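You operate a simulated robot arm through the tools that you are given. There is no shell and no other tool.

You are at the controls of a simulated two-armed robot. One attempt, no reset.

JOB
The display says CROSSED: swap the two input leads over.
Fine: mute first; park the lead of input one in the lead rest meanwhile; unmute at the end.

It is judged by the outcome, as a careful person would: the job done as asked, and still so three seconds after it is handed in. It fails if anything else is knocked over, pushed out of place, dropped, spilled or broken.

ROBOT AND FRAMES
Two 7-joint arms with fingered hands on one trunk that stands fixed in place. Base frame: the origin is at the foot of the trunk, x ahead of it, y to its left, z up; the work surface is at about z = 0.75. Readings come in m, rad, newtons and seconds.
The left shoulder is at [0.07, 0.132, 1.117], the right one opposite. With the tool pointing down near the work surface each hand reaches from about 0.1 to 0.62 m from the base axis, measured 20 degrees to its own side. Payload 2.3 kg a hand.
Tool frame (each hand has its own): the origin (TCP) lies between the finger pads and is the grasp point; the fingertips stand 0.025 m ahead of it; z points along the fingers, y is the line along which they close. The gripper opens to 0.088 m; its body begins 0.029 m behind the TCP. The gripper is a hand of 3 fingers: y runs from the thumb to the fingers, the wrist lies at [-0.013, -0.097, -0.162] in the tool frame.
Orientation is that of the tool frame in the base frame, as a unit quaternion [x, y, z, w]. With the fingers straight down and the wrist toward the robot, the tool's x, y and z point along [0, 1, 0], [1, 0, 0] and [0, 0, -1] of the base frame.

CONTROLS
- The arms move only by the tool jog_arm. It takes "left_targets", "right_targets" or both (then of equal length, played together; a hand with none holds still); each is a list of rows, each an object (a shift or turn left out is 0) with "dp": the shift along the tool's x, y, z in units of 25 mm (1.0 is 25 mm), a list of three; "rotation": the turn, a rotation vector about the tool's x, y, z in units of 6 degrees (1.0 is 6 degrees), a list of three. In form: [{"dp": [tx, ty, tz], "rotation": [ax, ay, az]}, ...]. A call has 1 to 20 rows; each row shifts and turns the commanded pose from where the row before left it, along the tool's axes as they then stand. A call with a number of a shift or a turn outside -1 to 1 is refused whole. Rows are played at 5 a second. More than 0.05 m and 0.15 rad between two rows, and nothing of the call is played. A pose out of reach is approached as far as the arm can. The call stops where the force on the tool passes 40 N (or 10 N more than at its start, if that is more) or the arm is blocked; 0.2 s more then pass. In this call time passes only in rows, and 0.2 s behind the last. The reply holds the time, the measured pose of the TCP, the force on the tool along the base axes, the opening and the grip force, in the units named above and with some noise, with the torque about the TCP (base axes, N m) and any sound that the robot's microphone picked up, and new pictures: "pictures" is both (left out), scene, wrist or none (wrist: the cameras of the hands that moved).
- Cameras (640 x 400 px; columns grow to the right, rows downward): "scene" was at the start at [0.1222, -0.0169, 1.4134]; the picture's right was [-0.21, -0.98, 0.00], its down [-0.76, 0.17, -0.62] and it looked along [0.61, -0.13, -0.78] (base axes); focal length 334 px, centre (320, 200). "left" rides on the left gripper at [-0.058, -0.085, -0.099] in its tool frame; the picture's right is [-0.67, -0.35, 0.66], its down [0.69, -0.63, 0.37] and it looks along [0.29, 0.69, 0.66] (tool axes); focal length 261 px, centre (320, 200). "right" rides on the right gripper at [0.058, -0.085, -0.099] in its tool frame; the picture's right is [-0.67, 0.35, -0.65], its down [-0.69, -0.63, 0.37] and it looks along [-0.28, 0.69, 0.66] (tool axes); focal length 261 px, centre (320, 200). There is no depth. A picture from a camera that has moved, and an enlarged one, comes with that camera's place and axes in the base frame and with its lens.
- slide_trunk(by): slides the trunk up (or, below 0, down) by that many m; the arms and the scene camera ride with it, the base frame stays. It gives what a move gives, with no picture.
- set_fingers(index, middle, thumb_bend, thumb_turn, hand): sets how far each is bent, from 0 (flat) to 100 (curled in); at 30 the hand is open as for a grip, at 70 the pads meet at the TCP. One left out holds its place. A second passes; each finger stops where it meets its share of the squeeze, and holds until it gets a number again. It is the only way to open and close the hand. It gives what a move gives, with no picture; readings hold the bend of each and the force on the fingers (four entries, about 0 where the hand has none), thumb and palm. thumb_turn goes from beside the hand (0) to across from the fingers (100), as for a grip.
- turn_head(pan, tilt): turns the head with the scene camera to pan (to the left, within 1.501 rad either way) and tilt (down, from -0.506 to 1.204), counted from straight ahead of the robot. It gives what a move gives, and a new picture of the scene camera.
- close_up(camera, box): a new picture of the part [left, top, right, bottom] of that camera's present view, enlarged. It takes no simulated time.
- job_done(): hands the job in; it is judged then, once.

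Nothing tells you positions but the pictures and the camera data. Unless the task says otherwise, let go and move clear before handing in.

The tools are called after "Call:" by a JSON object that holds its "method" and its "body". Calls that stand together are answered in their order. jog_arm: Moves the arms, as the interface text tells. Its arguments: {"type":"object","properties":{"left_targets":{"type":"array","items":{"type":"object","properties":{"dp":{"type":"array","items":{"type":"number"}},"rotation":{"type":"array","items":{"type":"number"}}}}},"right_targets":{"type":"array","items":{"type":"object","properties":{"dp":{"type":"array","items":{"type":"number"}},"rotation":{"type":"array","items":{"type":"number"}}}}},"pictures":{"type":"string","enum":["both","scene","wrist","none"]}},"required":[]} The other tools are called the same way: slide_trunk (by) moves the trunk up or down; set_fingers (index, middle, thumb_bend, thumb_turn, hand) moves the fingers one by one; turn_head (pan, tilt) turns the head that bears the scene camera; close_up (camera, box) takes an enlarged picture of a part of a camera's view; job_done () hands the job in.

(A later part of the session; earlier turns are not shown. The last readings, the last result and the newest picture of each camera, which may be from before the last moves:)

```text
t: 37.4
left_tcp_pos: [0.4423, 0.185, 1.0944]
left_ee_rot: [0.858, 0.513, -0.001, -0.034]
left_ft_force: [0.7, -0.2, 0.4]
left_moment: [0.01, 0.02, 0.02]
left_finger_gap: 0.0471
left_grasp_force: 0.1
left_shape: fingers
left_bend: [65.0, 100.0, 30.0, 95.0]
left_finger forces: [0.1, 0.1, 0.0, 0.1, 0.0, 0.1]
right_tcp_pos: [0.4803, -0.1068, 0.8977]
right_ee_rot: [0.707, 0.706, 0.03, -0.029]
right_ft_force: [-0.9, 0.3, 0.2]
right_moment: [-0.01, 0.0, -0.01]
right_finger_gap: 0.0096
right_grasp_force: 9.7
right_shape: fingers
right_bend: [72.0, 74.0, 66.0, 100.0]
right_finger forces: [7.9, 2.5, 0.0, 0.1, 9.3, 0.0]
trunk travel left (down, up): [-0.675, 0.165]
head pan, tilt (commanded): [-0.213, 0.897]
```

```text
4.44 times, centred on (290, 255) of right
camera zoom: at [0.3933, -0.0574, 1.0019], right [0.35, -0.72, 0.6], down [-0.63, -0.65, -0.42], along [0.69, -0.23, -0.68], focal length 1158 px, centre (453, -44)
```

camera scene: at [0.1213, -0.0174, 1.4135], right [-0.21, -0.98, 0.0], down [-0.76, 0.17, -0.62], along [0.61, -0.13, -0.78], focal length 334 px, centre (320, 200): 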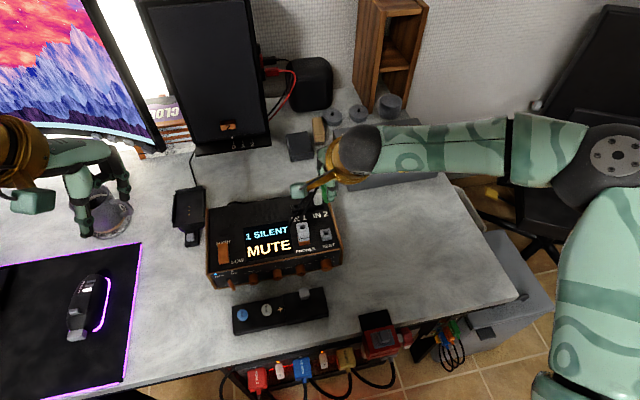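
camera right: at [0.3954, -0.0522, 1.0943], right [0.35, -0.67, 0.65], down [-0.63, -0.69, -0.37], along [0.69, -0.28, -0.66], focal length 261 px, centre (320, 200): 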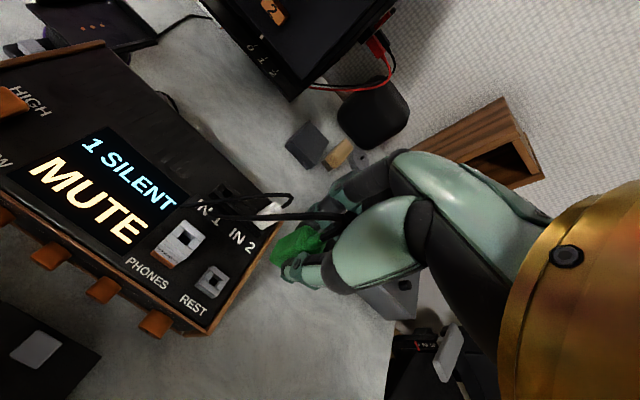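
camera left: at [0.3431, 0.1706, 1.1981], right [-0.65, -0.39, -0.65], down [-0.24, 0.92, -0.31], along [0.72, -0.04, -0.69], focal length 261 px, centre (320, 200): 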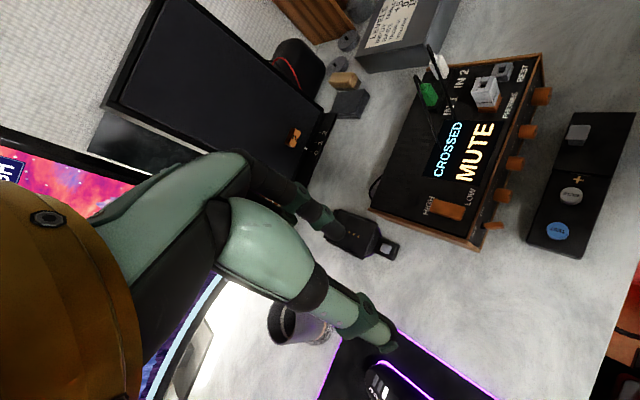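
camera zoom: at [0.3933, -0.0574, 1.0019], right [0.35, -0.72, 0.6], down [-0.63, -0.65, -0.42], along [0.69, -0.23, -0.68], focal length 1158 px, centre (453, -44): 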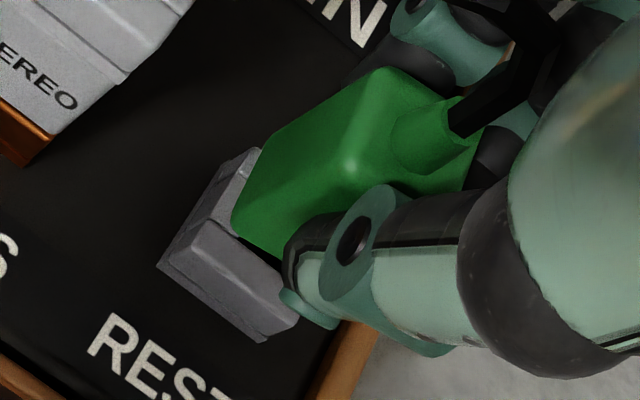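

The plug bottom is a few millimetres above REST with no contact yet. I continue down in 2.5 mm steps.

Call:
{"method": "jog_arm", "body": {"right_targets": [{"dp": [-0.008, 0.0, 0.1]}], "pictures": "none"}}

Call:
{"method": "jog_arm", "body": {"right_targets": [{"dp": [-0.008, 0.0, 0.1]}], "pictures": "none"}}

Call:
{"method": "close_up", "body": {"camera": "left", "box": [475, 30, 539, 82]}}

Call:
{"method": "close_up", "body": {"camera": "scene", "box": [314, 210, 354, 245]}}

```text
t: 37.8
left_tcp_pos: [0.4426, 0.1856, 1.0947]
left_ee_rot: [0.858, 0.513, -0.002, -0.034]
left_ft_force: [-0.5, 0.0, -0.5]
left_moment: [-0.01, -0.02, 0.03]
left_finger_gap: 0.0472
left_grasp_force: 0.1
left_shape: fingers
left_bend: [65.0, 100.0, 30.0, 95.0]
left_finger forces: [0.0, 0.0, 0.0, 0.0, 0.0, 0.0]
right_tcp_pos: [0.4795, -0.106, 0.8949]
right_ee_rot: [0.706, 0.707, 0.03, -0.031]
right_ft_force: [-0.7, 0.1, -0.2]
right_moment: [0.0, -0.02, 0.0]
right_finger_gap: 0.0098
right_grasp_force: 10.2
right_shape: fingers
right_bend: [72.0, 74.0, 66.0, 100.0]
right_finger forces: [8.0, 2.6, 0.0, 0.1, 9.2, 0.0]
trunk travel left (down, up): [-0.675, 0.165]
head pan, tilt (commanded): [-0.213, 0.897]
```

```text
t: 38.2
left_tcp_pos: [0.442, 0.1863, 1.0946]
left_ee_rot: [0.858, 0.513, -0.002, -0.033]
left_ft_force: [0.2, 0.5, -0.4]
left_moment: [0.01, -0.03, 0.0]
left_finger_gap: 0.0473
left_grasp_force: 0.0
left_shape: fingers
left_bend: [65.0, 100.0, 30.0, 95.0]
left_finger forces: [0.1, 0.0, 0.1, 0.1, 0.1, 0.0]
right_tcp_pos: [0.4801, -0.1064, 0.8922]
right_ee_rot: [0.707, 0.706, 0.03, -0.031]
right_ft_force: [-0.2, -0.1, -1.0]
right_moment: [0.0, 0.03, 0.0]
right_finger_gap: 0.0094
right_grasp_force: 10.4
right_shape: fingers
right_bend: [72.0, 74.0, 66.0, 100.0]
right_finger forces: [7.9, 2.5, 0.0, 0.0, 9.2, 0.0]
trunk travel left (down, up): [-0.675, 0.165]
head pan, tilt (commanded): [-0.213, 0.897]
```

```text
7.69 times, centred on (507, 56) of left
camera zoom: at [0.3437, 0.1697, 1.1979], right [-0.65, -0.39, -0.65], down [-0.24, 0.92, -0.31], along [0.72, -0.04, -0.69], focal length 2005 px, centre (-1118, 1308)
```

zoom: 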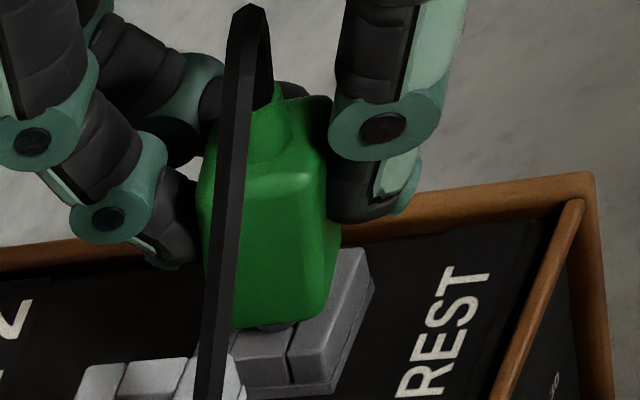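

```text
11.43 times, centred on (334, 228) of scene
camera zoom: at [0.1223, -0.0166, 1.4134], right [-0.21, -0.98, 0.0], down [-0.76, 0.17, -0.62], along [0.61, -0.13, -0.78], focal length 3816 px, centre (160, -114)
```

zoom: 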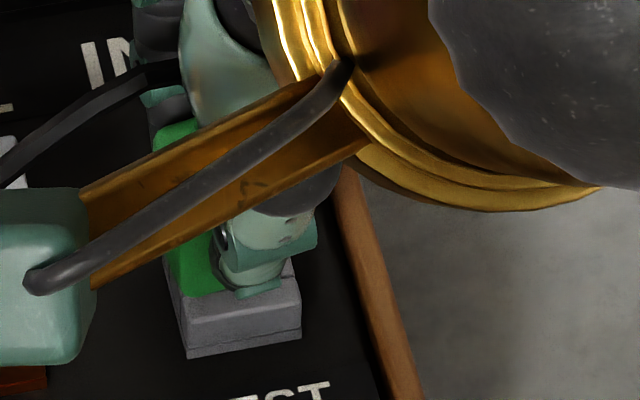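

Still no force. I'll zoom tightly on the plug's underside from the left to see where the pin is relative to the hole.

Call:
{"method": "close_up", "body": {"camera": "left", "box": [490, 55, 522, 80]}}

Call:
{"method": "close_up", "body": {"camera": "right", "box": [250, 230, 330, 290]}}

Call:
{"method": "close_up", "body": {"camera": "scene", "box": [318, 222, 342, 240]}}

```text
16.00 times, centred on (506, 68) of left
camera zoom: at [0.3437, 0.1697, 1.1979], right [-0.65, -0.39, -0.65], down [-0.24, 0.92, -0.31], along [0.72, -0.04, -0.69], focal length 4170 px, centre (-2656, 2320)
```

zoom: 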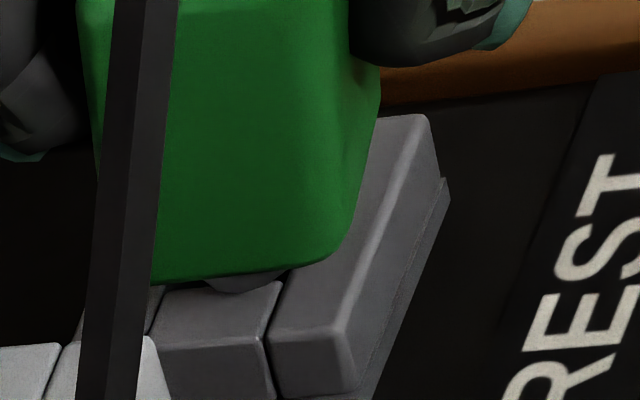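

```text
6.67 times, centred on (290, 260) of right
camera zoom: at [0.3937, -0.0576, 0.9967], right [0.35, -0.72, 0.6], down [-0.63, -0.65, -0.42], along [0.69, -0.23, -0.68], focal length 1738 px, centre (520, -200)
```

zoom: 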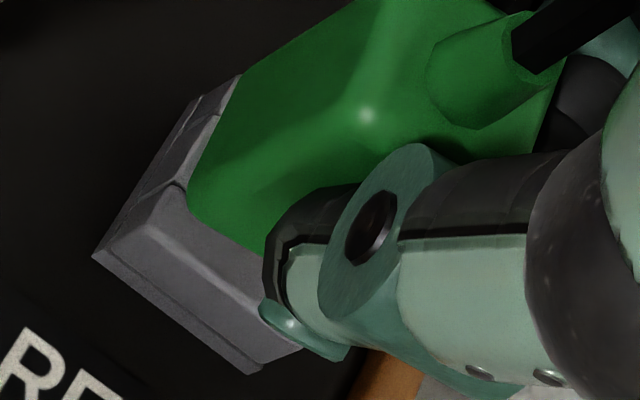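

```text
16.00 times, centred on (330, 231) of scene
camera zoom: at [0.1223, -0.0166, 1.4134], right [-0.21, -0.98, 0.0], down [-0.76, 0.17, -0.62], along [0.61, -0.13, -0.78], focal length 5342 px, centre (160, -296)
```

zoom: 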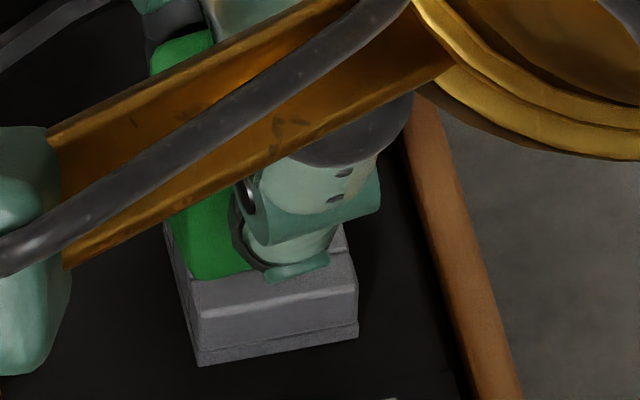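

Combining left and scene geometry, the plug bottom is still about 8 mm above the rim. It is offset roughly 2.3 mm toward the front and 2.7 mm to the left, so the pin would land on the rim. I lift slightly, correct that offset and recheck.

Call:
{"method": "jog_arm", "body": {"right_targets": [{"dp": [0, 0, -0.06]}, {"dp": [-0.108, 0.092, 0]}], "pictures": "none"}}

Call:
{"method": "close_up", "body": {"camera": "left", "box": [490, 55, 522, 80]}}

Call:
{"method": "close_up", "body": {"camera": "scene", "box": [318, 222, 342, 240]}}

```text
t: 38.8
left_tcp_pos: [0.4428, 0.1854, 1.0948]
left_ee_rot: [0.858, 0.513, -0.001, -0.033]
left_ft_force: [0.1, -0.4, 1.2]
left_moment: [0.01, 0.02, -0.03]
left_finger_gap: 0.0474
left_grasp_force: 0.1
left_shape: fingers
left_bend: [65.0, 100.0, 30.0, 95.0]
left_finger forces: [0.0, 0.1, 0.0, 0.0, 0.1, 0.0]
right_tcp_pos: [0.4822, -0.1088, 0.8933]
right_ee_rot: [0.706, 0.707, 0.03, -0.03]
right_ft_force: [-0.2, -0.2, -0.9]
right_moment: [0.02, 0.01, 0.04]
right_finger_gap: 0.0096
right_grasp_force: 10.1
right_shape: fingers
right_bend: [72.0, 74.0, 66.0, 100.0]
right_finger forces: [7.9, 2.5, 0.1, 0.0, 9.1, 0.0]
trunk travel left (down, up): [-0.675, 0.165]
head pan, tilt (commanded): [-0.213, 0.897]
```

```text
16.00 times, centred on (506, 68) of left
camera zoom: at [0.3437, 0.1697, 1.1979], right [-0.65, -0.39, -0.65], down [-0.24, 0.92, -0.31], along [0.72, -0.04, -0.69], focal length 4170 px, centre (-2656, 2320)
```

zoom: 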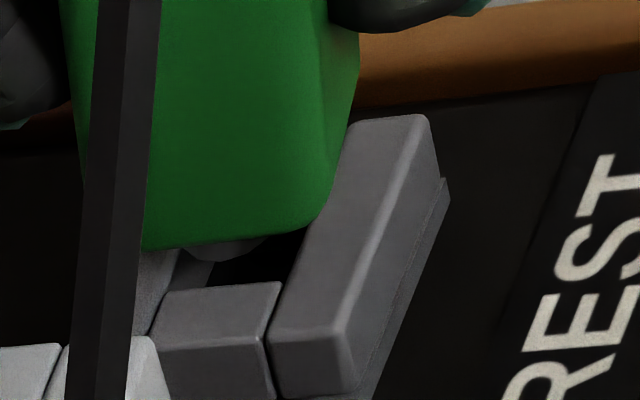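

```text
16.00 times, centred on (330, 231) of scene
camera zoom: at [0.1223, -0.0166, 1.4134], right [-0.21, -0.98, 0.0], down [-0.76, 0.17, -0.62], along [0.61, -0.13, -0.78], focal length 5342 px, centre (160, -296)
```

zoom: 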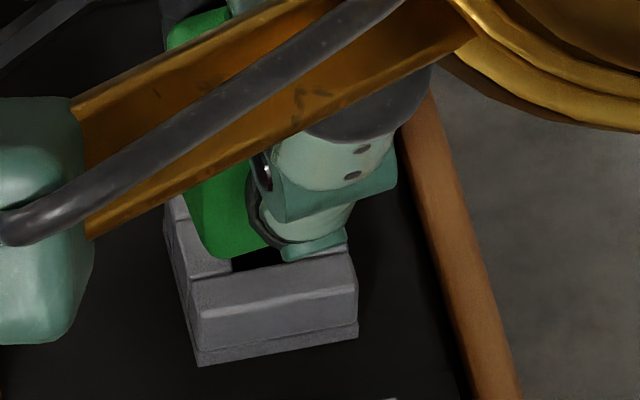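

Now the pin sits over the open hole in the left view and the scene corner matches the expected seat. I lower it step by step.

Call:
{"method": "jog_arm", "body": {"right_targets": [{"dp": [-0.02, -0.01, 0.16]}], "pictures": "none"}}

Call:
{"method": "jog_arm", "body": {"right_targets": [{"dp": [-0.012, 0.0, 0.1]}], "pictures": "none"}}

Call:
{"method": "close_up", "body": {"camera": "left", "box": [490, 55, 522, 80]}}

Call:
{"method": "close_up", "body": {"camera": "scene", "box": [318, 222, 342, 240]}}

```text
t: 39.2
left_tcp_pos: [0.4416, 0.186, 1.0951]
left_ee_rot: [0.858, 0.513, -0.002, -0.033]
left_ft_force: [0.0, 0.2, 1.4]
left_moment: [0.02, 0.01, 0.0]
left_finger_gap: 0.0473
left_grasp_force: 0.1
left_shape: fingers
left_bend: [65.0, 100.0, 30.0, 95.0]
left_finger forces: [0.0, 0.0, 0.0, 0.1, 0.1, 0.0]
right_tcp_pos: [0.4819, -0.1097, 0.89]
right_ee_rot: [0.706, 0.707, 0.029, -0.029]
right_ft_force: [0.1, -0.6, -0.3]
right_moment: [-0.01, -0.01, 0.0]
right_finger_gap: 0.0095
right_grasp_force: 9.6
right_shape: fingers
right_bend: [72.0, 74.0, 66.0, 100.0]
right_finger forces: [7.9, 2.6, 0.0, 0.0, 9.2, 0.0]
trunk travel left (down, up): [-0.675, 0.165]
head pan, tilt (commanded): [-0.213, 0.897]
```

```text
t: 39.6
left_tcp_pos: [0.4424, 0.186, 1.0946]
left_ee_rot: [0.858, 0.513, -0.001, -0.034]
left_ft_force: [-0.1, 0.2, -1.2]
left_moment: [-0.03, -0.03, 0.03]
left_finger_gap: 0.0469
left_grasp_force: 0.1
left_shape: fingers
left_bend: [65.0, 100.0, 30.0, 95.0]
left_finger forces: [0.0, 0.0, 0.0, 0.0, 0.0, 0.0]
right_tcp_pos: [0.4825, -0.1097, 0.8871]
right_ee_rot: [0.707, 0.706, 0.029, -0.03]
right_ft_force: [-0.8, 0.6, -1.0]
right_moment: [-0.02, 0.01, -0.01]
right_finger_gap: 0.0097
right_grasp_force: 10.0
right_shape: fingers
right_bend: [72.0, 74.0, 66.0, 100.0]
right_finger forces: [7.8, 2.5, 0.0, 0.0, 9.2, 0.0]
trunk travel left (down, up): [-0.675, 0.165]
head pan, tilt (commanded): [-0.213, 0.897]
```

```text
16.00 times, centred on (506, 68) of left
camera zoom: at [0.3436, 0.1697, 1.1979], right [-0.65, -0.39, -0.65], down [-0.24, 0.92, -0.31], along [0.72, -0.04, -0.69], focal length 4170 px, centre (-2656, 2320)
```

zoom: 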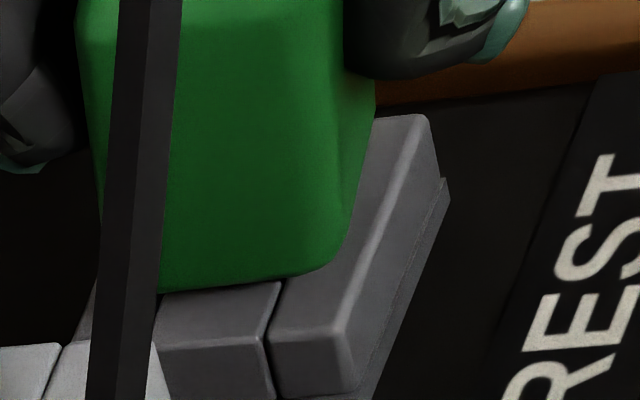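

```text
16.00 times, centred on (330, 231) of scene
camera zoom: at [0.1223, -0.0166, 1.4134], right [-0.21, -0.98, 0.0], down [-0.76, 0.17, -0.62], along [0.61, -0.13, -0.78], focal length 5342 px, centre (160, -296)
```

zoom: 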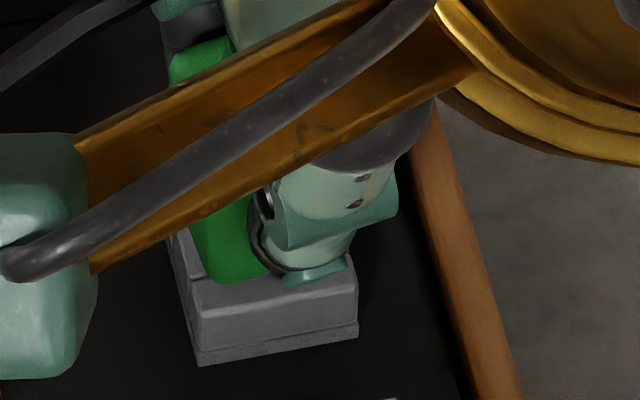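

The pin has entered the hole (no longer visible, no side force), and the body has about 3–4 mm to go. I continue gently until it seats.

Call:
{"method": "jog_arm", "body": {"right_targets": [{"dp": [-0.008, 0.0, 0.1]}], "pictures": "none"}}

Call:
{"method": "jog_arm", "body": {"right_targets": [{"dp": [-0.006, 0.0, 0.07]}], "pictures": "none"}}

Call:
{"method": "close_up", "body": {"camera": "left", "box": [490, 55, 522, 80]}}

Call:
{"method": "close_up", "body": {"camera": "scene", "box": [318, 222, 342, 240]}}

```text
t: 40.0
left_tcp_pos: [0.4428, 0.1851, 1.0947]
left_ee_rot: [0.858, 0.513, -0.002, -0.033]
left_ft_force: [0.0, -0.5, 0.0]
left_moment: [-0.03, 0.02, 0.05]
left_finger_gap: 0.0474
left_grasp_force: 0.0
left_shape: fingers
left_bend: [65.0, 100.0, 30.0, 95.0]
left_finger forces: [0.0, 0.0, 0.0, 0.0, 0.1, 0.0]
right_tcp_pos: [0.4819, -0.109, 0.8859]
right_ee_rot: [0.706, 0.707, 0.03, -0.03]
right_ft_force: [0.4, 0.2, 0.1]
right_moment: [0.02, 0.0, 0.0]
right_finger_gap: 0.0094
right_grasp_force: 10.2
right_shape: fingers
right_bend: [72.0, 74.0, 66.0, 100.0]
right_finger forces: [7.9, 2.4, 0.1, 0.1, 9.1, 0.0]
trunk travel left (down, up): [-0.675, 0.165]
head pan, tilt (commanded): [-0.213, 0.897]
```

```text
t: 40.4
left_tcp_pos: [0.4425, 0.1842, 1.0943]
left_ee_rot: [0.858, 0.513, -0.002, -0.033]
left_ft_force: [0.2, -0.3, -0.8]
left_moment: [-0.02, -0.04, -0.01]
left_finger_gap: 0.0473
left_grasp_force: 0.2
left_shape: fingers
left_bend: [65.0, 100.0, 30.0, 95.0]
left_finger forces: [0.0, 0.0, 0.0, 0.0, 0.1, 0.1]
right_tcp_pos: [0.4824, -0.1115, 0.8833]
right_ee_rot: [0.707, 0.706, 0.031, -0.03]
right_ft_force: [2.4, -1.7, 2.4]
right_moment: [-0.04, -0.01, -0.04]
right_finger_gap: 0.0094
right_grasp_force: 11.2
right_shape: fingers
right_bend: [72.0, 74.0, 67.0, 100.0]
right_finger forces: [9.4, 4.1, 0.1, 0.1, 8.7, 0.1]
trunk travel left (down, up): [-0.675, 0.165]
head pan, tilt (commanded): [-0.213, 0.897]
```

```text
16.00 times, centred on (506, 68) of left
camera zoom: at [0.3444, 0.1683, 1.198], right [-0.65, -0.39, -0.65], down [-0.24, 0.92, -0.31], along [0.72, -0.04, -0.69], focal length 4170 px, centre (-2656, 2320)
```

zoom: 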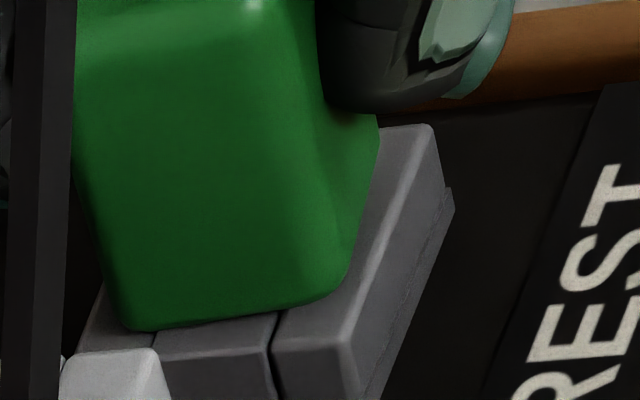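

```text
16.00 times, centred on (330, 231) of scene
camera zoom: at [0.1231, -0.0182, 1.4134], right [-0.21, -0.98, 0.0], down [-0.76, 0.17, -0.62], along [0.61, -0.13, -0.78], focal length 5342 px, centre (160, -296)
```

zoom: 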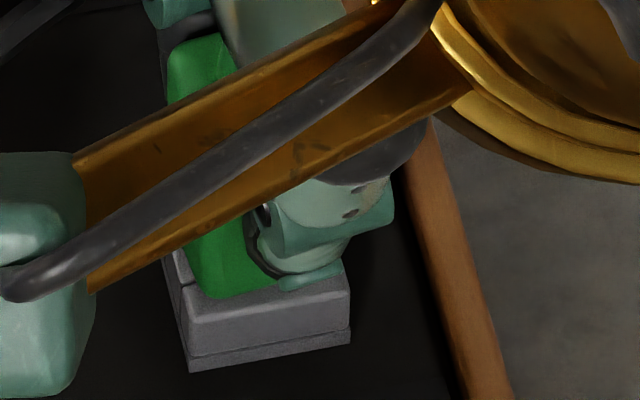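

The body now rests on REST with about 2.4 N upward force, so it is seated. I open the fingers to let go.

Call:
{"method": "set_fingers", "body": {"hand": "right", "index": 54, "middle": 54, "thumb_bend": 56}}

Call:
{"method": "close_up", "body": {"camera": "left", "box": [475, 30, 539, 82]}}

Call:
{"method": "close_up", "body": {"camera": "scene", "box": [230, 190, 350, 265]}}

Call:
{"method": "close_up", "body": {"camera": "right", "box": [220, 180, 380, 300]}}

```text
t: 41.4
left_tcp_pos: [0.4425, 0.1852, 1.0958]
left_ee_rot: [0.858, 0.513, -0.002, -0.033]
left_ft_force: [-0.6, 0.3, -0.2]
left_moment: [0.04, -0.02, -0.02]
left_finger_gap: 0.0472
left_grasp_force: 0.0
left_shape: fingers
left_bend: [65.0, 100.0, 30.0, 95.0]
left_finger forces: [0.0, 0.1, 0.1, 0.0, 0.0, 0.1]
right_tcp_pos: [0.4826, -0.1098, 0.8838]
right_ee_rot: [0.706, 0.707, 0.03, -0.03]
right_ft_force: [-0.3, 0.3, -0.7]
right_moment: [0.0, 0.0, -0.01]
right_finger_gap: 0.0298
right_grasp_force: 0.0
right_shape: fingers
right_bend: [54.0, 54.0, 56.0, 100.0]
right_finger forces: [0.0, 0.0, 0.0, 0.0, 0.0, 0.1]
trunk travel left (down, up): [-0.675, 0.165]
head pan, tilt (commanded): [-0.213, 0.897]
```

```text
7.69 times, centred on (507, 56) of left
camera zoom: at [0.3436, 0.1698, 1.1979], right [-0.65, -0.39, -0.65], down [-0.24, 0.92, -0.31], along [0.72, -0.04, -0.69], focal length 2005 px, centre (-1118, 1308)
```

zoom: 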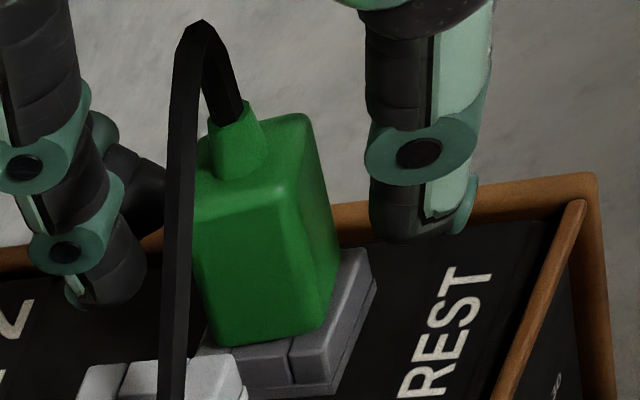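

```text
5.33 times, centred on (290, 228) of scene
camera zoom: at [0.1223, -0.0165, 1.4134], right [-0.21, -0.98, 0.0], down [-0.76, 0.17, -0.62], along [0.61, -0.13, -0.78], focal length 1781 px, centre (480, 53)
```

zoom: 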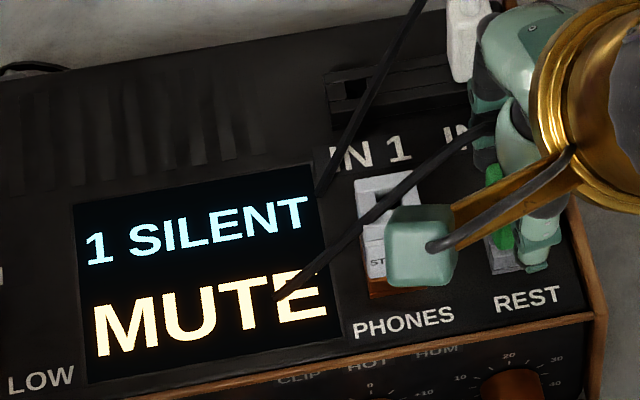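

```text
3.33 times, centred on (300, 240) of right
camera zoom: at [0.3958, -0.0601, 0.9879], right [0.35, -0.72, 0.6], down [-0.63, -0.65, -0.42], along [0.69, -0.23, -0.68], focal length 869 px, centre (387, 67)
```

zoom: 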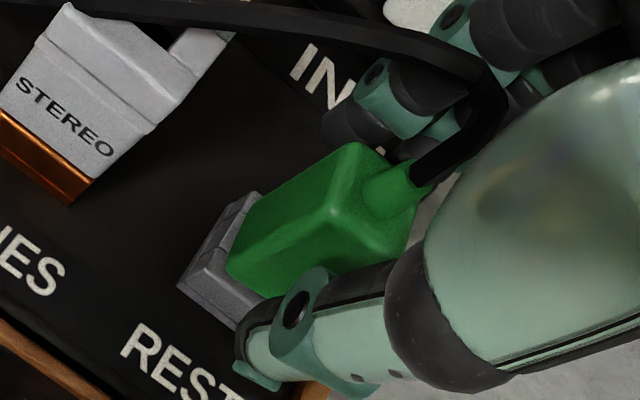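

The green lead stands upright in REST. I lift the right hand straight up and clear, undo the roll, and look at the result.

Call:
{"method": "jog_arm", "body": {"right_targets": [{"dp": [0.03, 0, -0.35]}, {"dp": [0.05, 0, -0.6]}, {"dp": [0.06, 0, -0.7]}, {"dp": [0.06, 0, -0.7]}, {"dp": [0.08, 0, -0.9]}, {"dp": [0, 0, 0], "rotation": [0, -0.8, 0]}], "pictures": "both"}}

Call:
{"method": "close_up", "body": {"camera": "scene", "box": [270, 175, 360, 260]}}

Call:
{"method": "close_up", "body": {"camera": "left", "box": [400, 20, 560, 120]}}

Call:
{"method": "close_up", "body": {"camera": "right", "box": [120, 180, 320, 320]}}

```text
t: 42.8
left_tcp_pos: [0.4416, 0.1874, 1.0945]
left_ee_rot: [0.858, 0.513, -0.002, -0.032]
left_ft_force: [-0.4, -0.5, -0.1]
left_moment: [0.0, -0.01, 0.03]
left_finger_gap: 0.0475
left_grasp_force: 0.1
left_shape: fingers
left_bend: [65.0, 100.0, 30.0, 95.0]
left_finger forces: [0.1, 0.1, 0.1, 0.0, 0.1, 0.0]
right_tcp_pos: [0.4829, -0.11, 0.965]
right_ee_rot: [0.707, 0.707, 0.0, 0.0]
right_ft_force: [0.0, 1.0, 0.5]
right_moment: [-0.04, -0.01, 0.03]
right_finger_gap: 0.03
right_grasp_force: 0.1
right_shape: fingers
right_bend: [54.0, 54.0, 56.0, 100.0]
right_finger forces: [0.1, 0.1, 0.0, 0.0, 0.0, 0.0]
trunk travel left (down, up): [-0.675, 0.165]
head pan, tilt (commanded): [-0.213, 0.897]
camera scene: at [0.1223, -0.0153, 1.4135], right [-0.21, -0.98, 0.0], down [-0.76, 0.16, -0.62], along [0.61, -0.13, -0.78], focal length 334 px, centre (320, 200)
camera right: at [0.3957, -0.0513, 1.0646], right [0.35, -0.67, 0.66], down [-0.63, -0.69, -0.37], along [0.69, -0.29, -0.66], focal length 261 px, centre (320, 200)
```

scene: 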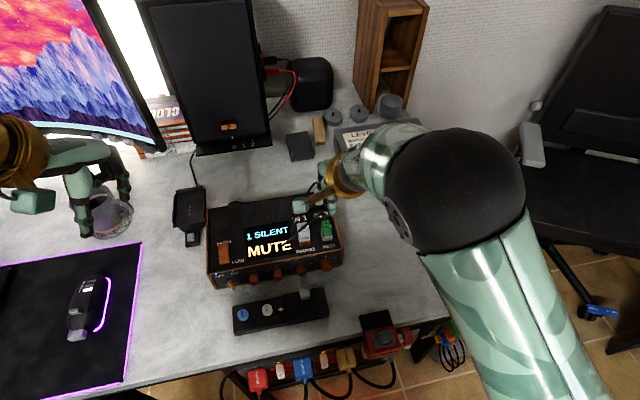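
right: 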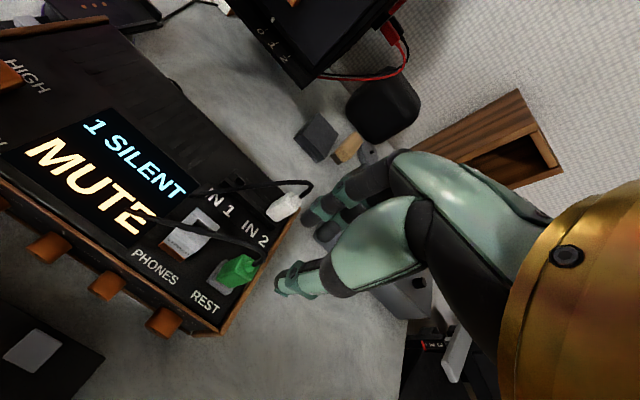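

```text
4.71 times, centred on (315, 218) of scene
camera zoom: at [0.1223, -0.0153, 1.4135], right [-0.21, -0.98, 0.0], down [-0.76, 0.16, -0.62], along [0.61, -0.13, -0.78], focal length 1571 px, centre (344, 118)
```

zoom: 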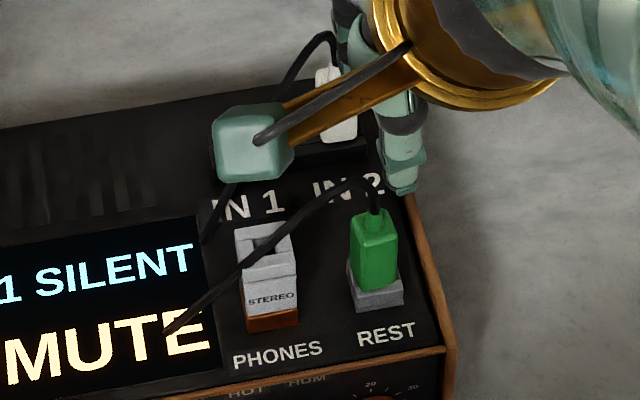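

```text
4.00 times, centred on (480, 70) of left
camera zoom: at [0.3436, 0.1709, 1.1977], right [-0.65, -0.39, -0.65], down [-0.24, 0.92, -0.31], along [0.72, -0.04, -0.69], focal length 1043 px, centre (-320, 720)
```

zoom: 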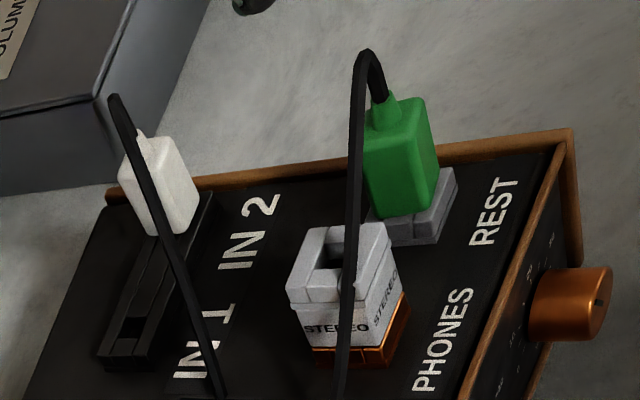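

```text
2.86 times, centred on (220, 250) of right
camera zoom: at [0.3957, -0.0513, 1.0646], right [0.35, -0.67, 0.66], down [-0.63, -0.69, -0.37], along [0.69, -0.29, -0.66], focal length 745 px, centre (606, 57)
```

zoom: 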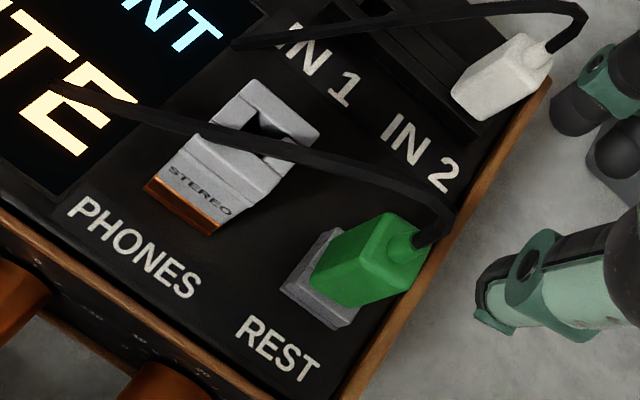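

Green is parked upright in REST, "1 SILENT" and MUTE are showing, and IN 1 is empty. Next I move the right hand above the white plug in IN 2.

Call:
{"method": "jog_arm", "body": {"right_targets": [{"dp": [0, 0, -0.8]}, {"dp": [0, 0, -0.4]}, {"dp": [0.02, 0.8, 0]}, {"dp": [0.02, 0.8, 0]}, {"dp": [0.02, 0.8, 0]}, {"dp": [0.02, 0.8, 0]}, {"dp": [0, 0, 0.8]}, {"dp": [0, 0, 0.8]}], "pictures": "none"}}

Call:
{"method": "close_up", "body": {"camera": "scene", "box": [270, 155, 370, 230]}}

Call:
{"method": "close_up", "body": {"camera": "left", "box": [400, 0, 520, 90]}}

Call:
{"method": "close_up", "body": {"camera": "right", "box": [220, 180, 380, 300]}}

```text
t: 44.6
left_tcp_pos: [0.4422, 0.1861, 1.094]
left_ee_rot: [0.858, 0.513, -0.001, -0.033]
left_ft_force: [-0.3, -0.5, -0.7]
left_moment: [0.0, 0.03, -0.03]
left_finger_gap: 0.0475
left_grasp_force: 0.1
left_shape: fingers
left_bend: [65.0, 100.0, 30.0, 95.0]
left_finger forces: [0.0, 0.0, 0.0, 0.1, 0.1, 0.1]
right_tcp_pos: [0.5629, -0.1074, 0.9539]
right_ee_rot: [0.707, 0.707, 0.0, -0.001]
right_ft_force: [-0.1, -0.5, 0.7]
right_moment: [0.01, -0.01, -0.04]
right_finger_gap: 0.03
right_grasp_force: 0.0
right_shape: fingers
right_bend: [54.0, 54.0, 56.0, 100.0]
right_finger forces: [0.0, 0.0, 0.0, 0.0, 0.1, 0.0]
trunk travel left (down, up): [-0.675, 0.165]
head pan, tilt (commanded): [-0.213, 0.897]
```

```text
5.33 times, centred on (320, 192) of scene
camera zoom: at [0.1226, -0.0167, 1.4134], right [-0.21, -0.98, 0.0], down [-0.76, 0.17, -0.62], along [0.61, -0.13, -0.78], focal length 1781 px, centre (320, 240)
```

zoom: 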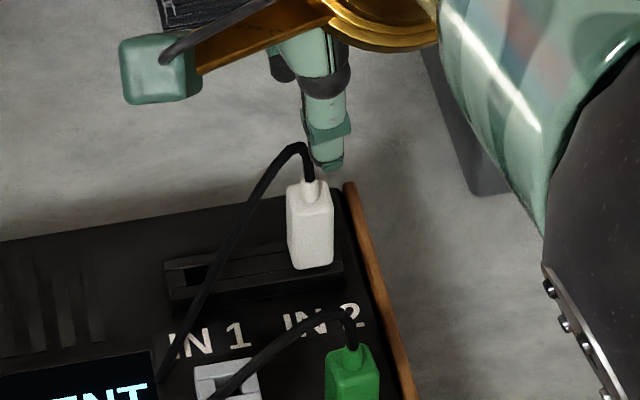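

```text
4.44 times, centred on (460, 45) of left
camera zoom: at [0.3439, 0.1696, 1.1979], right [-0.65, -0.39, -0.65], down [-0.24, 0.92, -0.31], along [0.72, -0.04, -0.69], focal length 1158 px, centre (-302, 889)
```

zoom: 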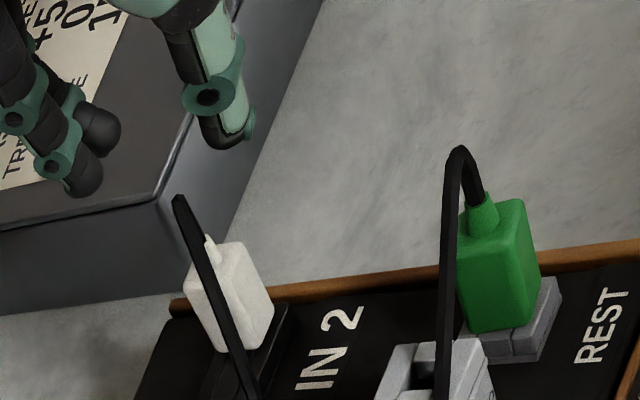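

```text
3.33 times, centred on (300, 240) of right
camera zoom: at [0.4755, -0.0504, 1.0537], right [0.35, -0.67, 0.65], down [-0.63, -0.69, -0.37], along [0.69, -0.28, -0.66], focal length 869 px, centre (387, 67)
```

zoom: 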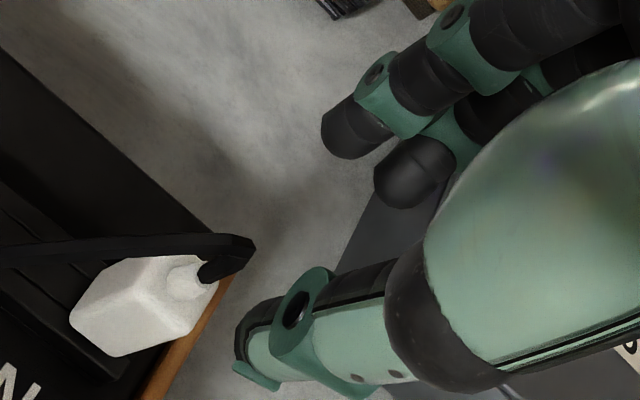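

The hand is above white at [0.563, -0.107]. I open slightly more and descend in stages, aiming for a lower grip this time so the pads take the body squarely.

Call:
{"method": "set_fingers", "body": {"hand": "right", "index": 51, "middle": 51, "thumb_bend": 53}}

Call:
{"method": "jog_arm", "body": {"right_targets": [{"dp": [-0.04, 0, 0.7]}, {"dp": [0, 0, 0.7]}, {"dp": [0, 0, 0.7]}], "pictures": "none"}}

Call:
{"method": "close_up", "body": {"camera": "scene", "box": [290, 165, 350, 215]}}

Call:
{"method": "close_up", "body": {"camera": "left", "box": [400, 20, 480, 80]}}

Call:
{"method": "close_up", "body": {"camera": "right", "box": [220, 180, 380, 300]}}

```text
t: 45.6
left_tcp_pos: [0.4419, 0.1851, 1.0951]
left_ee_rot: [0.858, 0.512, -0.002, -0.034]
left_ft_force: [-0.2, -0.2, 0.5]
left_moment: [-0.04, 0.01, 0.03]
left_finger_gap: 0.0473
left_grasp_force: 0.0
left_shape: fingers
left_bend: [65.0, 100.0, 30.0, 95.0]
left_finger forces: [0.1, 0.0, 0.0, 0.0, 0.0, 0.0]
right_tcp_pos: [0.5603, -0.1087, 0.9545]
right_ee_rot: [0.707, 0.707, 0.001, 0.0]
right_ft_force: [-0.3, -0.2, -0.1]
right_moment: [0.0, -0.03, 0.02]
right_finger_gap: 0.0366
right_grasp_force: 0.1
right_shape: fingers
right_bend: [51.0, 51.0, 53.0, 100.0]
right_finger forces: [0.0, 0.1, 0.0, 0.0, 0.1, 0.0]
trunk travel left (down, up): [-0.675, 0.165]
head pan, tilt (commanded): [-0.213, 0.897]
```

```text
t: 46.4
left_tcp_pos: [0.4426, 0.1848, 1.0955]
left_ee_rot: [0.858, 0.513, -0.002, -0.033]
left_ft_force: [0.4, -1.0, -0.3]
left_moment: [-0.01, 0.0, 0.01]
left_finger_gap: 0.0473
left_grasp_force: 0.1
left_shape: fingers
left_bend: [65.0, 100.0, 30.0, 95.0]
left_finger forces: [0.0, 0.0, 0.0, 0.0, 0.1, 0.1]
right_tcp_pos: [0.5617, -0.107, 0.9017]
right_ee_rot: [0.706, 0.708, 0.0, 0.001]
right_ft_force: [0.6, -0.9, 0.2]
right_moment: [0.0, 0.0, 0.01]
right_finger_gap: 0.0361
right_grasp_force: 0.0
right_shape: fingers
right_bend: [51.0, 51.0, 53.0, 100.0]
right_finger forces: [0.1, 0.1, 0.1, 0.0, 0.1, 0.1]
trunk travel left (down, up): [-0.675, 0.165]
head pan, tilt (commanded): [-0.213, 0.897]
```

```text
8.00 times, centred on (320, 190) of scene
camera zoom: at [0.1226, -0.0167, 1.4134], right [-0.21, -0.98, 0.0], down [-0.76, 0.17, -0.62], along [0.61, -0.13, -0.78], focal length 2671 px, centre (320, 280)
```

zoom: 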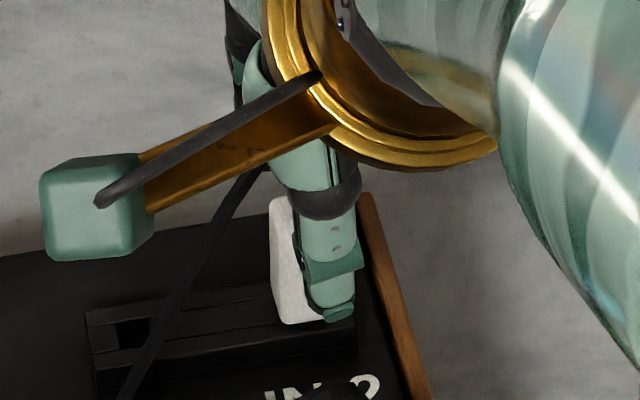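

```text
6.67 times, centred on (440, 50) of left
camera zoom: at [0.3439, 0.1696, 1.1979], right [-0.65, -0.39, -0.65], down [-0.24, 0.92, -0.31], along [0.72, -0.04, -0.69], focal length 1738 px, centre (-480, 1200)
```

zoom: 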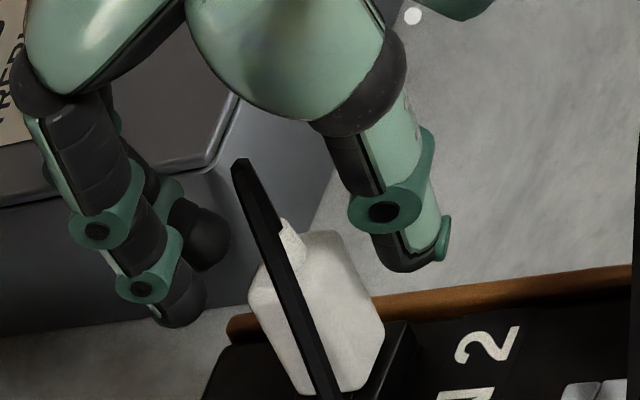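

```text
3.33 times, centred on (300, 240) of right
camera zoom: at [0.4757, -0.0499, 1.0013], right [0.35, -0.67, 0.66], down [-0.63, -0.69, -0.37], along [0.69, -0.28, -0.66], focal length 869 px, centre (387, 67)
```

zoom: 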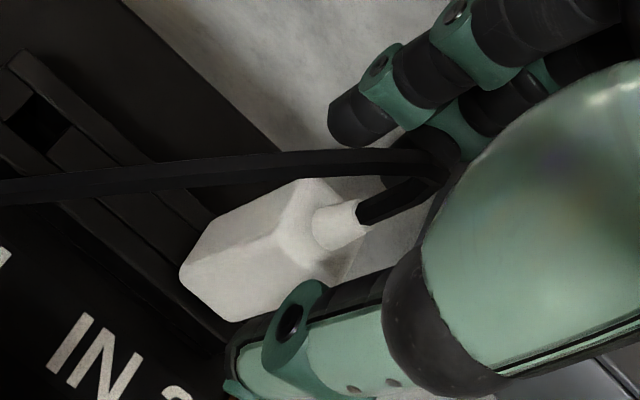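

The wrist view matches the centred grasp I had on green. I continue down to about z 0.875 for a lower, squarer grip.

Call:
{"method": "jog_arm", "body": {"right_targets": [{"dp": [0, 0.02, 0.4]}, {"dp": [0, 0.02, 0.35]}], "pictures": "none"}}

Call:
{"method": "jog_arm", "body": {"right_targets": [{"dp": [0, 0, 0.3]}], "pictures": "none"}}

Call:
{"method": "close_up", "body": {"camera": "scene", "box": [290, 165, 350, 215]}}

Call:
{"method": "close_up", "body": {"camera": "left", "box": [400, 20, 480, 80]}}

Call:
{"method": "close_up", "body": {"camera": "right", "box": [240, 170, 400, 290]}}

```text
t: 47.0
left_tcp_pos: [0.4419, 0.185, 1.0941]
left_ee_rot: [0.858, 0.513, -0.003, -0.033]
left_ft_force: [-0.1, 0.0, -0.5]
left_moment: [0.0, -0.01, -0.02]
left_finger_gap: 0.0472
left_grasp_force: 0.1
left_shape: fingers
left_bend: [65.0, 100.0, 30.0, 95.0]
left_finger forces: [0.0, 0.1, 0.1, 0.0, 0.0, 0.1]
right_tcp_pos: [0.5636, -0.1074, 0.8817]
right_ee_rot: [0.707, 0.707, -0.001, 0.0]
right_ft_force: [0.0, -0.2, -1.0]
right_moment: [0.01, -0.02, -0.02]
right_finger_gap: 0.0368
right_grasp_force: 0.0
right_shape: fingers
right_bend: [51.0, 51.0, 53.0, 100.0]
right_finger forces: [0.0, 0.1, 0.0, 0.0, 0.0, 0.0]
trunk travel left (down, up): [-0.675, 0.165]
head pan, tilt (commanded): [-0.213, 0.897]
```

```text
t: 47.4
left_tcp_pos: [0.4422, 0.1847, 1.0956]
left_ee_rot: [0.858, 0.513, -0.002, -0.034]
left_ft_force: [0.8, -0.5, 0.0]
left_moment: [0.02, 0.04, 0.0]
left_finger_gap: 0.0472
left_grasp_force: 0.0
left_shape: fingers
left_bend: [65.0, 100.0, 30.0, 95.0]
left_finger forces: [0.0, 0.1, 0.0, 0.1, 0.1, 0.0]
right_tcp_pos: [0.5634, -0.1071, 0.8759]
right_ee_rot: [0.707, 0.707, 0.0, 0.0]
right_ft_force: [0.2, -0.5, 0.0]
right_moment: [-0.01, -0.03, -0.03]
right_finger_gap: 0.0367
right_grasp_force: 0.1
right_shape: fingers
right_bend: [51.0, 51.0, 53.0, 100.0]
right_finger forces: [0.0, 0.0, 0.1, 0.1, 0.0, 0.0]
trunk travel left (down, up): [-0.675, 0.165]
head pan, tilt (commanded): [-0.213, 0.897]
```

```text
8.00 times, centred on (320, 190) of scene
camera zoom: at [0.1226, -0.0167, 1.4134], right [-0.21, -0.98, 0.0], down [-0.76, 0.17, -0.62], along [0.61, -0.13, -0.78], focal length 2671 px, centre (320, 280)
```

zoom: 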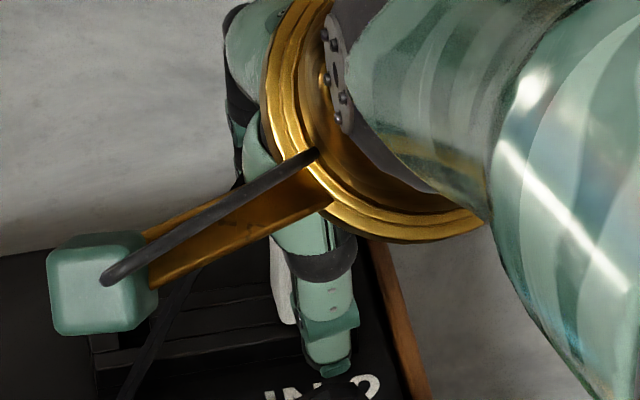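

```text
6.67 times, centred on (440, 50) of left
camera zoom: at [0.3439, 0.1696, 1.1979], right [-0.65, -0.39, -0.65], down [-0.24, 0.92, -0.31], along [0.72, -0.04, -0.69], focal length 1738 px, centre (-480, 1200)
```

zoom: 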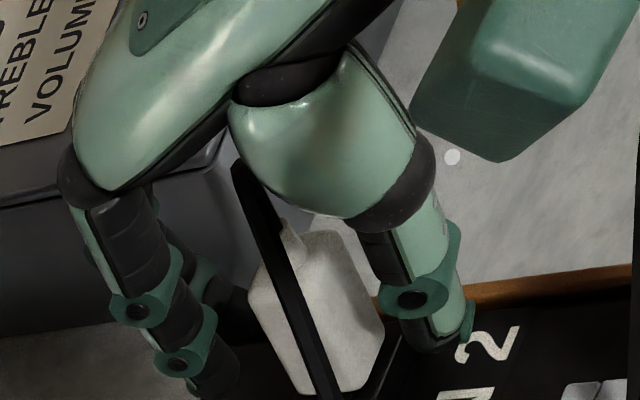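

```text
3.33 times, centred on (320, 230) of right
camera zoom: at [0.4776, -0.0496, 0.9751], right [0.35, -0.67, 0.66], down [-0.63, -0.69, -0.37], along [0.69, -0.28, -0.66], focal length 869 px, centre (320, 100)
```

zoom: 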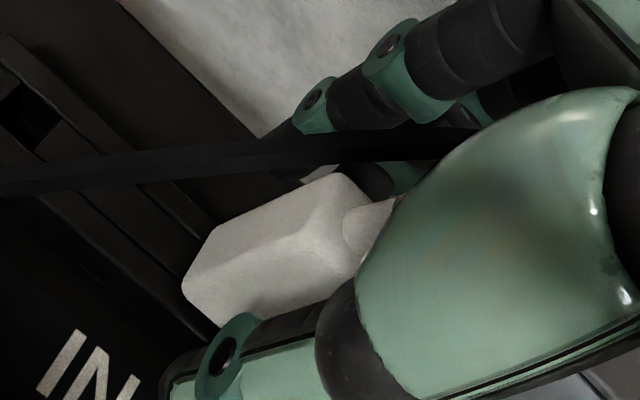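

The white plug is squarely between the fingers and thumb, and I'm at grip height with no contact. I close gently first to check balance.

Call:
{"method": "set_fingers", "body": {"hand": "right", "index": 63, "middle": 63, "thumb_bend": 63}}

Call:
{"method": "close_up", "body": {"camera": "right", "box": [240, 170, 400, 290]}}

Call:
{"method": "close_up", "body": {"camera": "left", "box": [400, 20, 480, 80]}}

```text
t: 48.4
left_tcp_pos: [0.4429, 0.1859, 1.0964]
left_ee_rot: [0.858, 0.513, -0.001, -0.033]
left_ft_force: [-0.3, -0.1, 0.4]
left_moment: [0.03, 0.0, 0.02]
left_finger_gap: 0.0474
left_grasp_force: 0.1
left_shape: fingers
left_bend: [65.0, 100.0, 30.0, 95.0]
left_finger forces: [0.1, 0.1, 0.1, 0.0, 0.0, 0.0]
right_tcp_pos: [0.5638, -0.1085, 0.8752]
right_ee_rot: [0.707, 0.707, 0.0, -0.001]
right_ft_force: [-0.5, 0.5, -0.5]
right_moment: [0.03, -0.03, -0.02]
right_finger_gap: 0.0144
right_grasp_force: 0.2
right_shape: fingers
right_bend: [62.0, 63.0, 62.0, 100.0]
right_finger forces: [0.1, 0.1, 0.0, 0.1, 0.3, 0.0]
trunk travel left (down, up): [-0.675, 0.165]
head pan, tilt (commanded): [-0.213, 0.897]
```

```text
3.33 times, centred on (320, 230) of right
camera zoom: at [0.4774, -0.0496, 0.9752], right [0.35, -0.67, 0.65], down [-0.63, -0.69, -0.37], along [0.69, -0.28, -0.66], focal length 869 px, centre (320, 100)
```

zoom: 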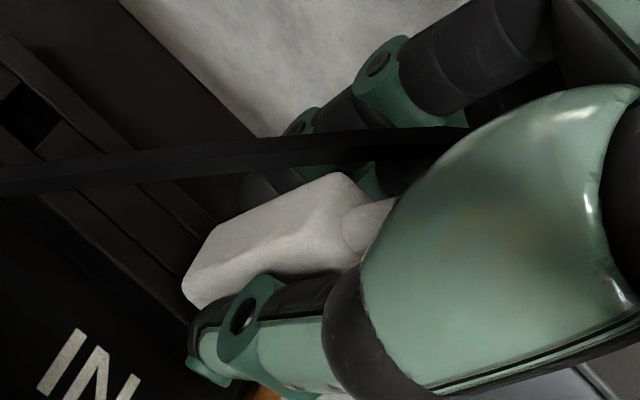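

```text
6.67 times, centred on (440, 50) of left
camera zoom: at [0.3437, 0.1697, 1.1979], right [-0.65, -0.39, -0.65], down [-0.24, 0.92, -0.31], along [0.72, -0.04, -0.69], focal length 1738 px, centre (-480, 1200)
```

zoom: 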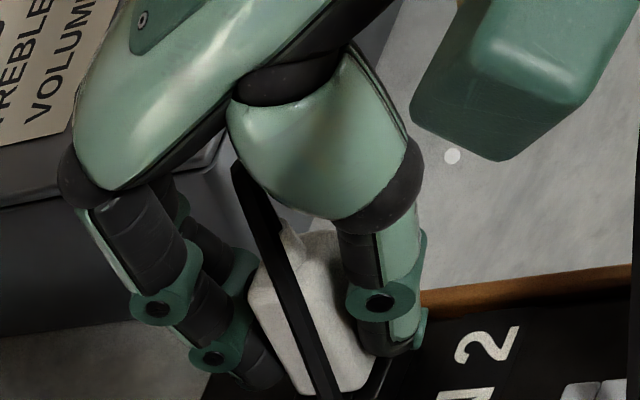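

Contact is just starting evenly on both sides at a 14 mm gap. I increase the squeeze moderately.

Call:
{"method": "set_fingers", "body": {"hand": "right", "index": 67, "middle": 67, "thumb_bend": 68}}

Call:
{"method": "close_up", "body": {"camera": "right", "box": [240, 170, 400, 290]}}

```text
t: 49.4
left_tcp_pos: [0.4416, 0.1856, 1.0941]
left_ee_rot: [0.858, 0.513, -0.002, -0.034]
left_ft_force: [0.3, 0.0, 0.4]
left_moment: [-0.02, 0.02, 0.0]
left_finger_gap: 0.0472
left_grasp_force: 0.1
left_shape: fingers
left_bend: [65.0, 100.0, 30.0, 95.0]
left_finger forces: [0.0, 0.0, 0.0, 0.0, 0.0, 0.0]
right_tcp_pos: [0.5642, -0.1074, 0.8759]
right_ee_rot: [0.707, 0.707, -0.001, -0.001]
right_ft_force: [1.2, 0.3, -0.2]
right_moment: [0.01, -0.08, -0.02]
right_finger_gap: 0.0119
right_grasp_force: 3.8
right_shape: fingers
right_bend: [64.0, 65.0, 64.0, 100.0]
right_finger forces: [2.0, 2.0, 0.0, 0.1, 3.1, 0.1]
trunk travel left (down, up): [-0.675, 0.165]
head pan, tilt (commanded): [-0.213, 0.897]
```

```text
3.33 times, centred on (320, 230) of right
camera zoom: at [0.4777, -0.0496, 0.9751], right [0.35, -0.67, 0.65], down [-0.63, -0.69, -0.37], along [0.69, -0.28, -0.66], focal length 869 px, centre (320, 100)
```

zoom: 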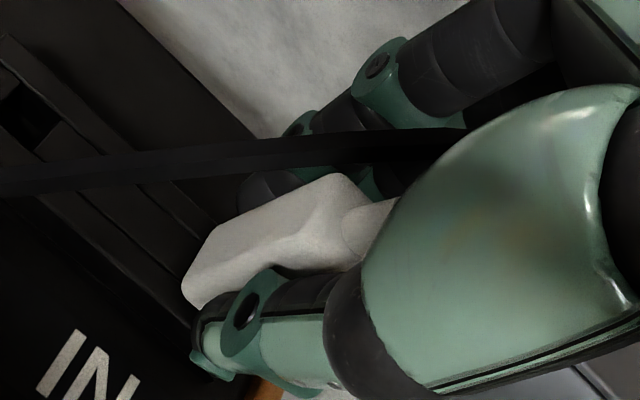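

That's well balanced (2.0 / 2.0 / 3.1 N). I squeeze a little more.

Call:
{"method": "set_fingers", "body": {"hand": "right", "index": 69, "middle": 69, "thumb_bend": 71}}

Call:
{"method": "close_up", "body": {"camera": "right", "box": [240, 170, 400, 290]}}

```text
t: 50.4
left_tcp_pos: [0.4413, 0.1855, 1.0941]
left_ee_rot: [0.858, 0.513, -0.002, -0.034]
left_ft_force: [-0.4, -0.3, 0.0]
left_moment: [0.01, -0.04, 0.0]
left_finger_gap: 0.0473
left_grasp_force: 0.1
left_shape: fingers
left_bend: [65.0, 100.0, 30.0, 95.0]
left_finger forces: [0.0, 0.0, 0.0, 0.0, 0.0, 0.0]
right_tcp_pos: [0.5644, -0.1073, 0.8753]
right_ee_rot: [0.708, 0.707, -0.001, 0.0]
right_ft_force: [1.3, -0.8, -0.1]
right_moment: [0.0, -0.04, -0.01]
right_finger_gap: 0.0112
right_grasp_force: 5.9
right_shape: fingers
right_bend: [64.0, 65.0, 65.0, 100.0]
right_finger forces: [3.1, 3.3, 0.0, 0.0, 5.1, 0.0]
trunk travel left (down, up): [-0.675, 0.165]
head pan, tilt (commanded): [-0.213, 0.897]
```

```text
3.33 times, centred on (320, 230) of right
camera zoom: at [0.4778, -0.0497, 0.9751], right [0.35, -0.67, 0.65], down [-0.63, -0.69, -0.37], along [0.69, -0.28, -0.66], focal length 869 px, centre (320, 100)
```

zoom: 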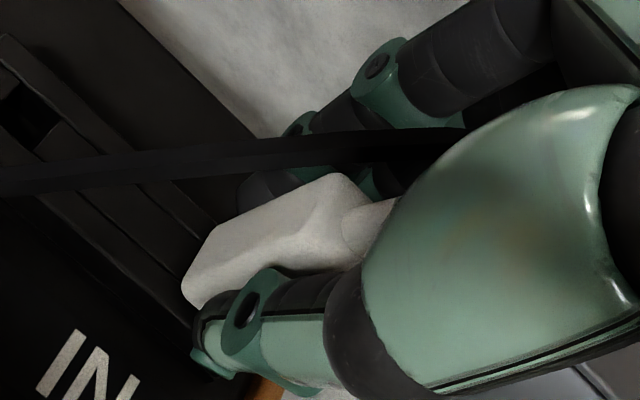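

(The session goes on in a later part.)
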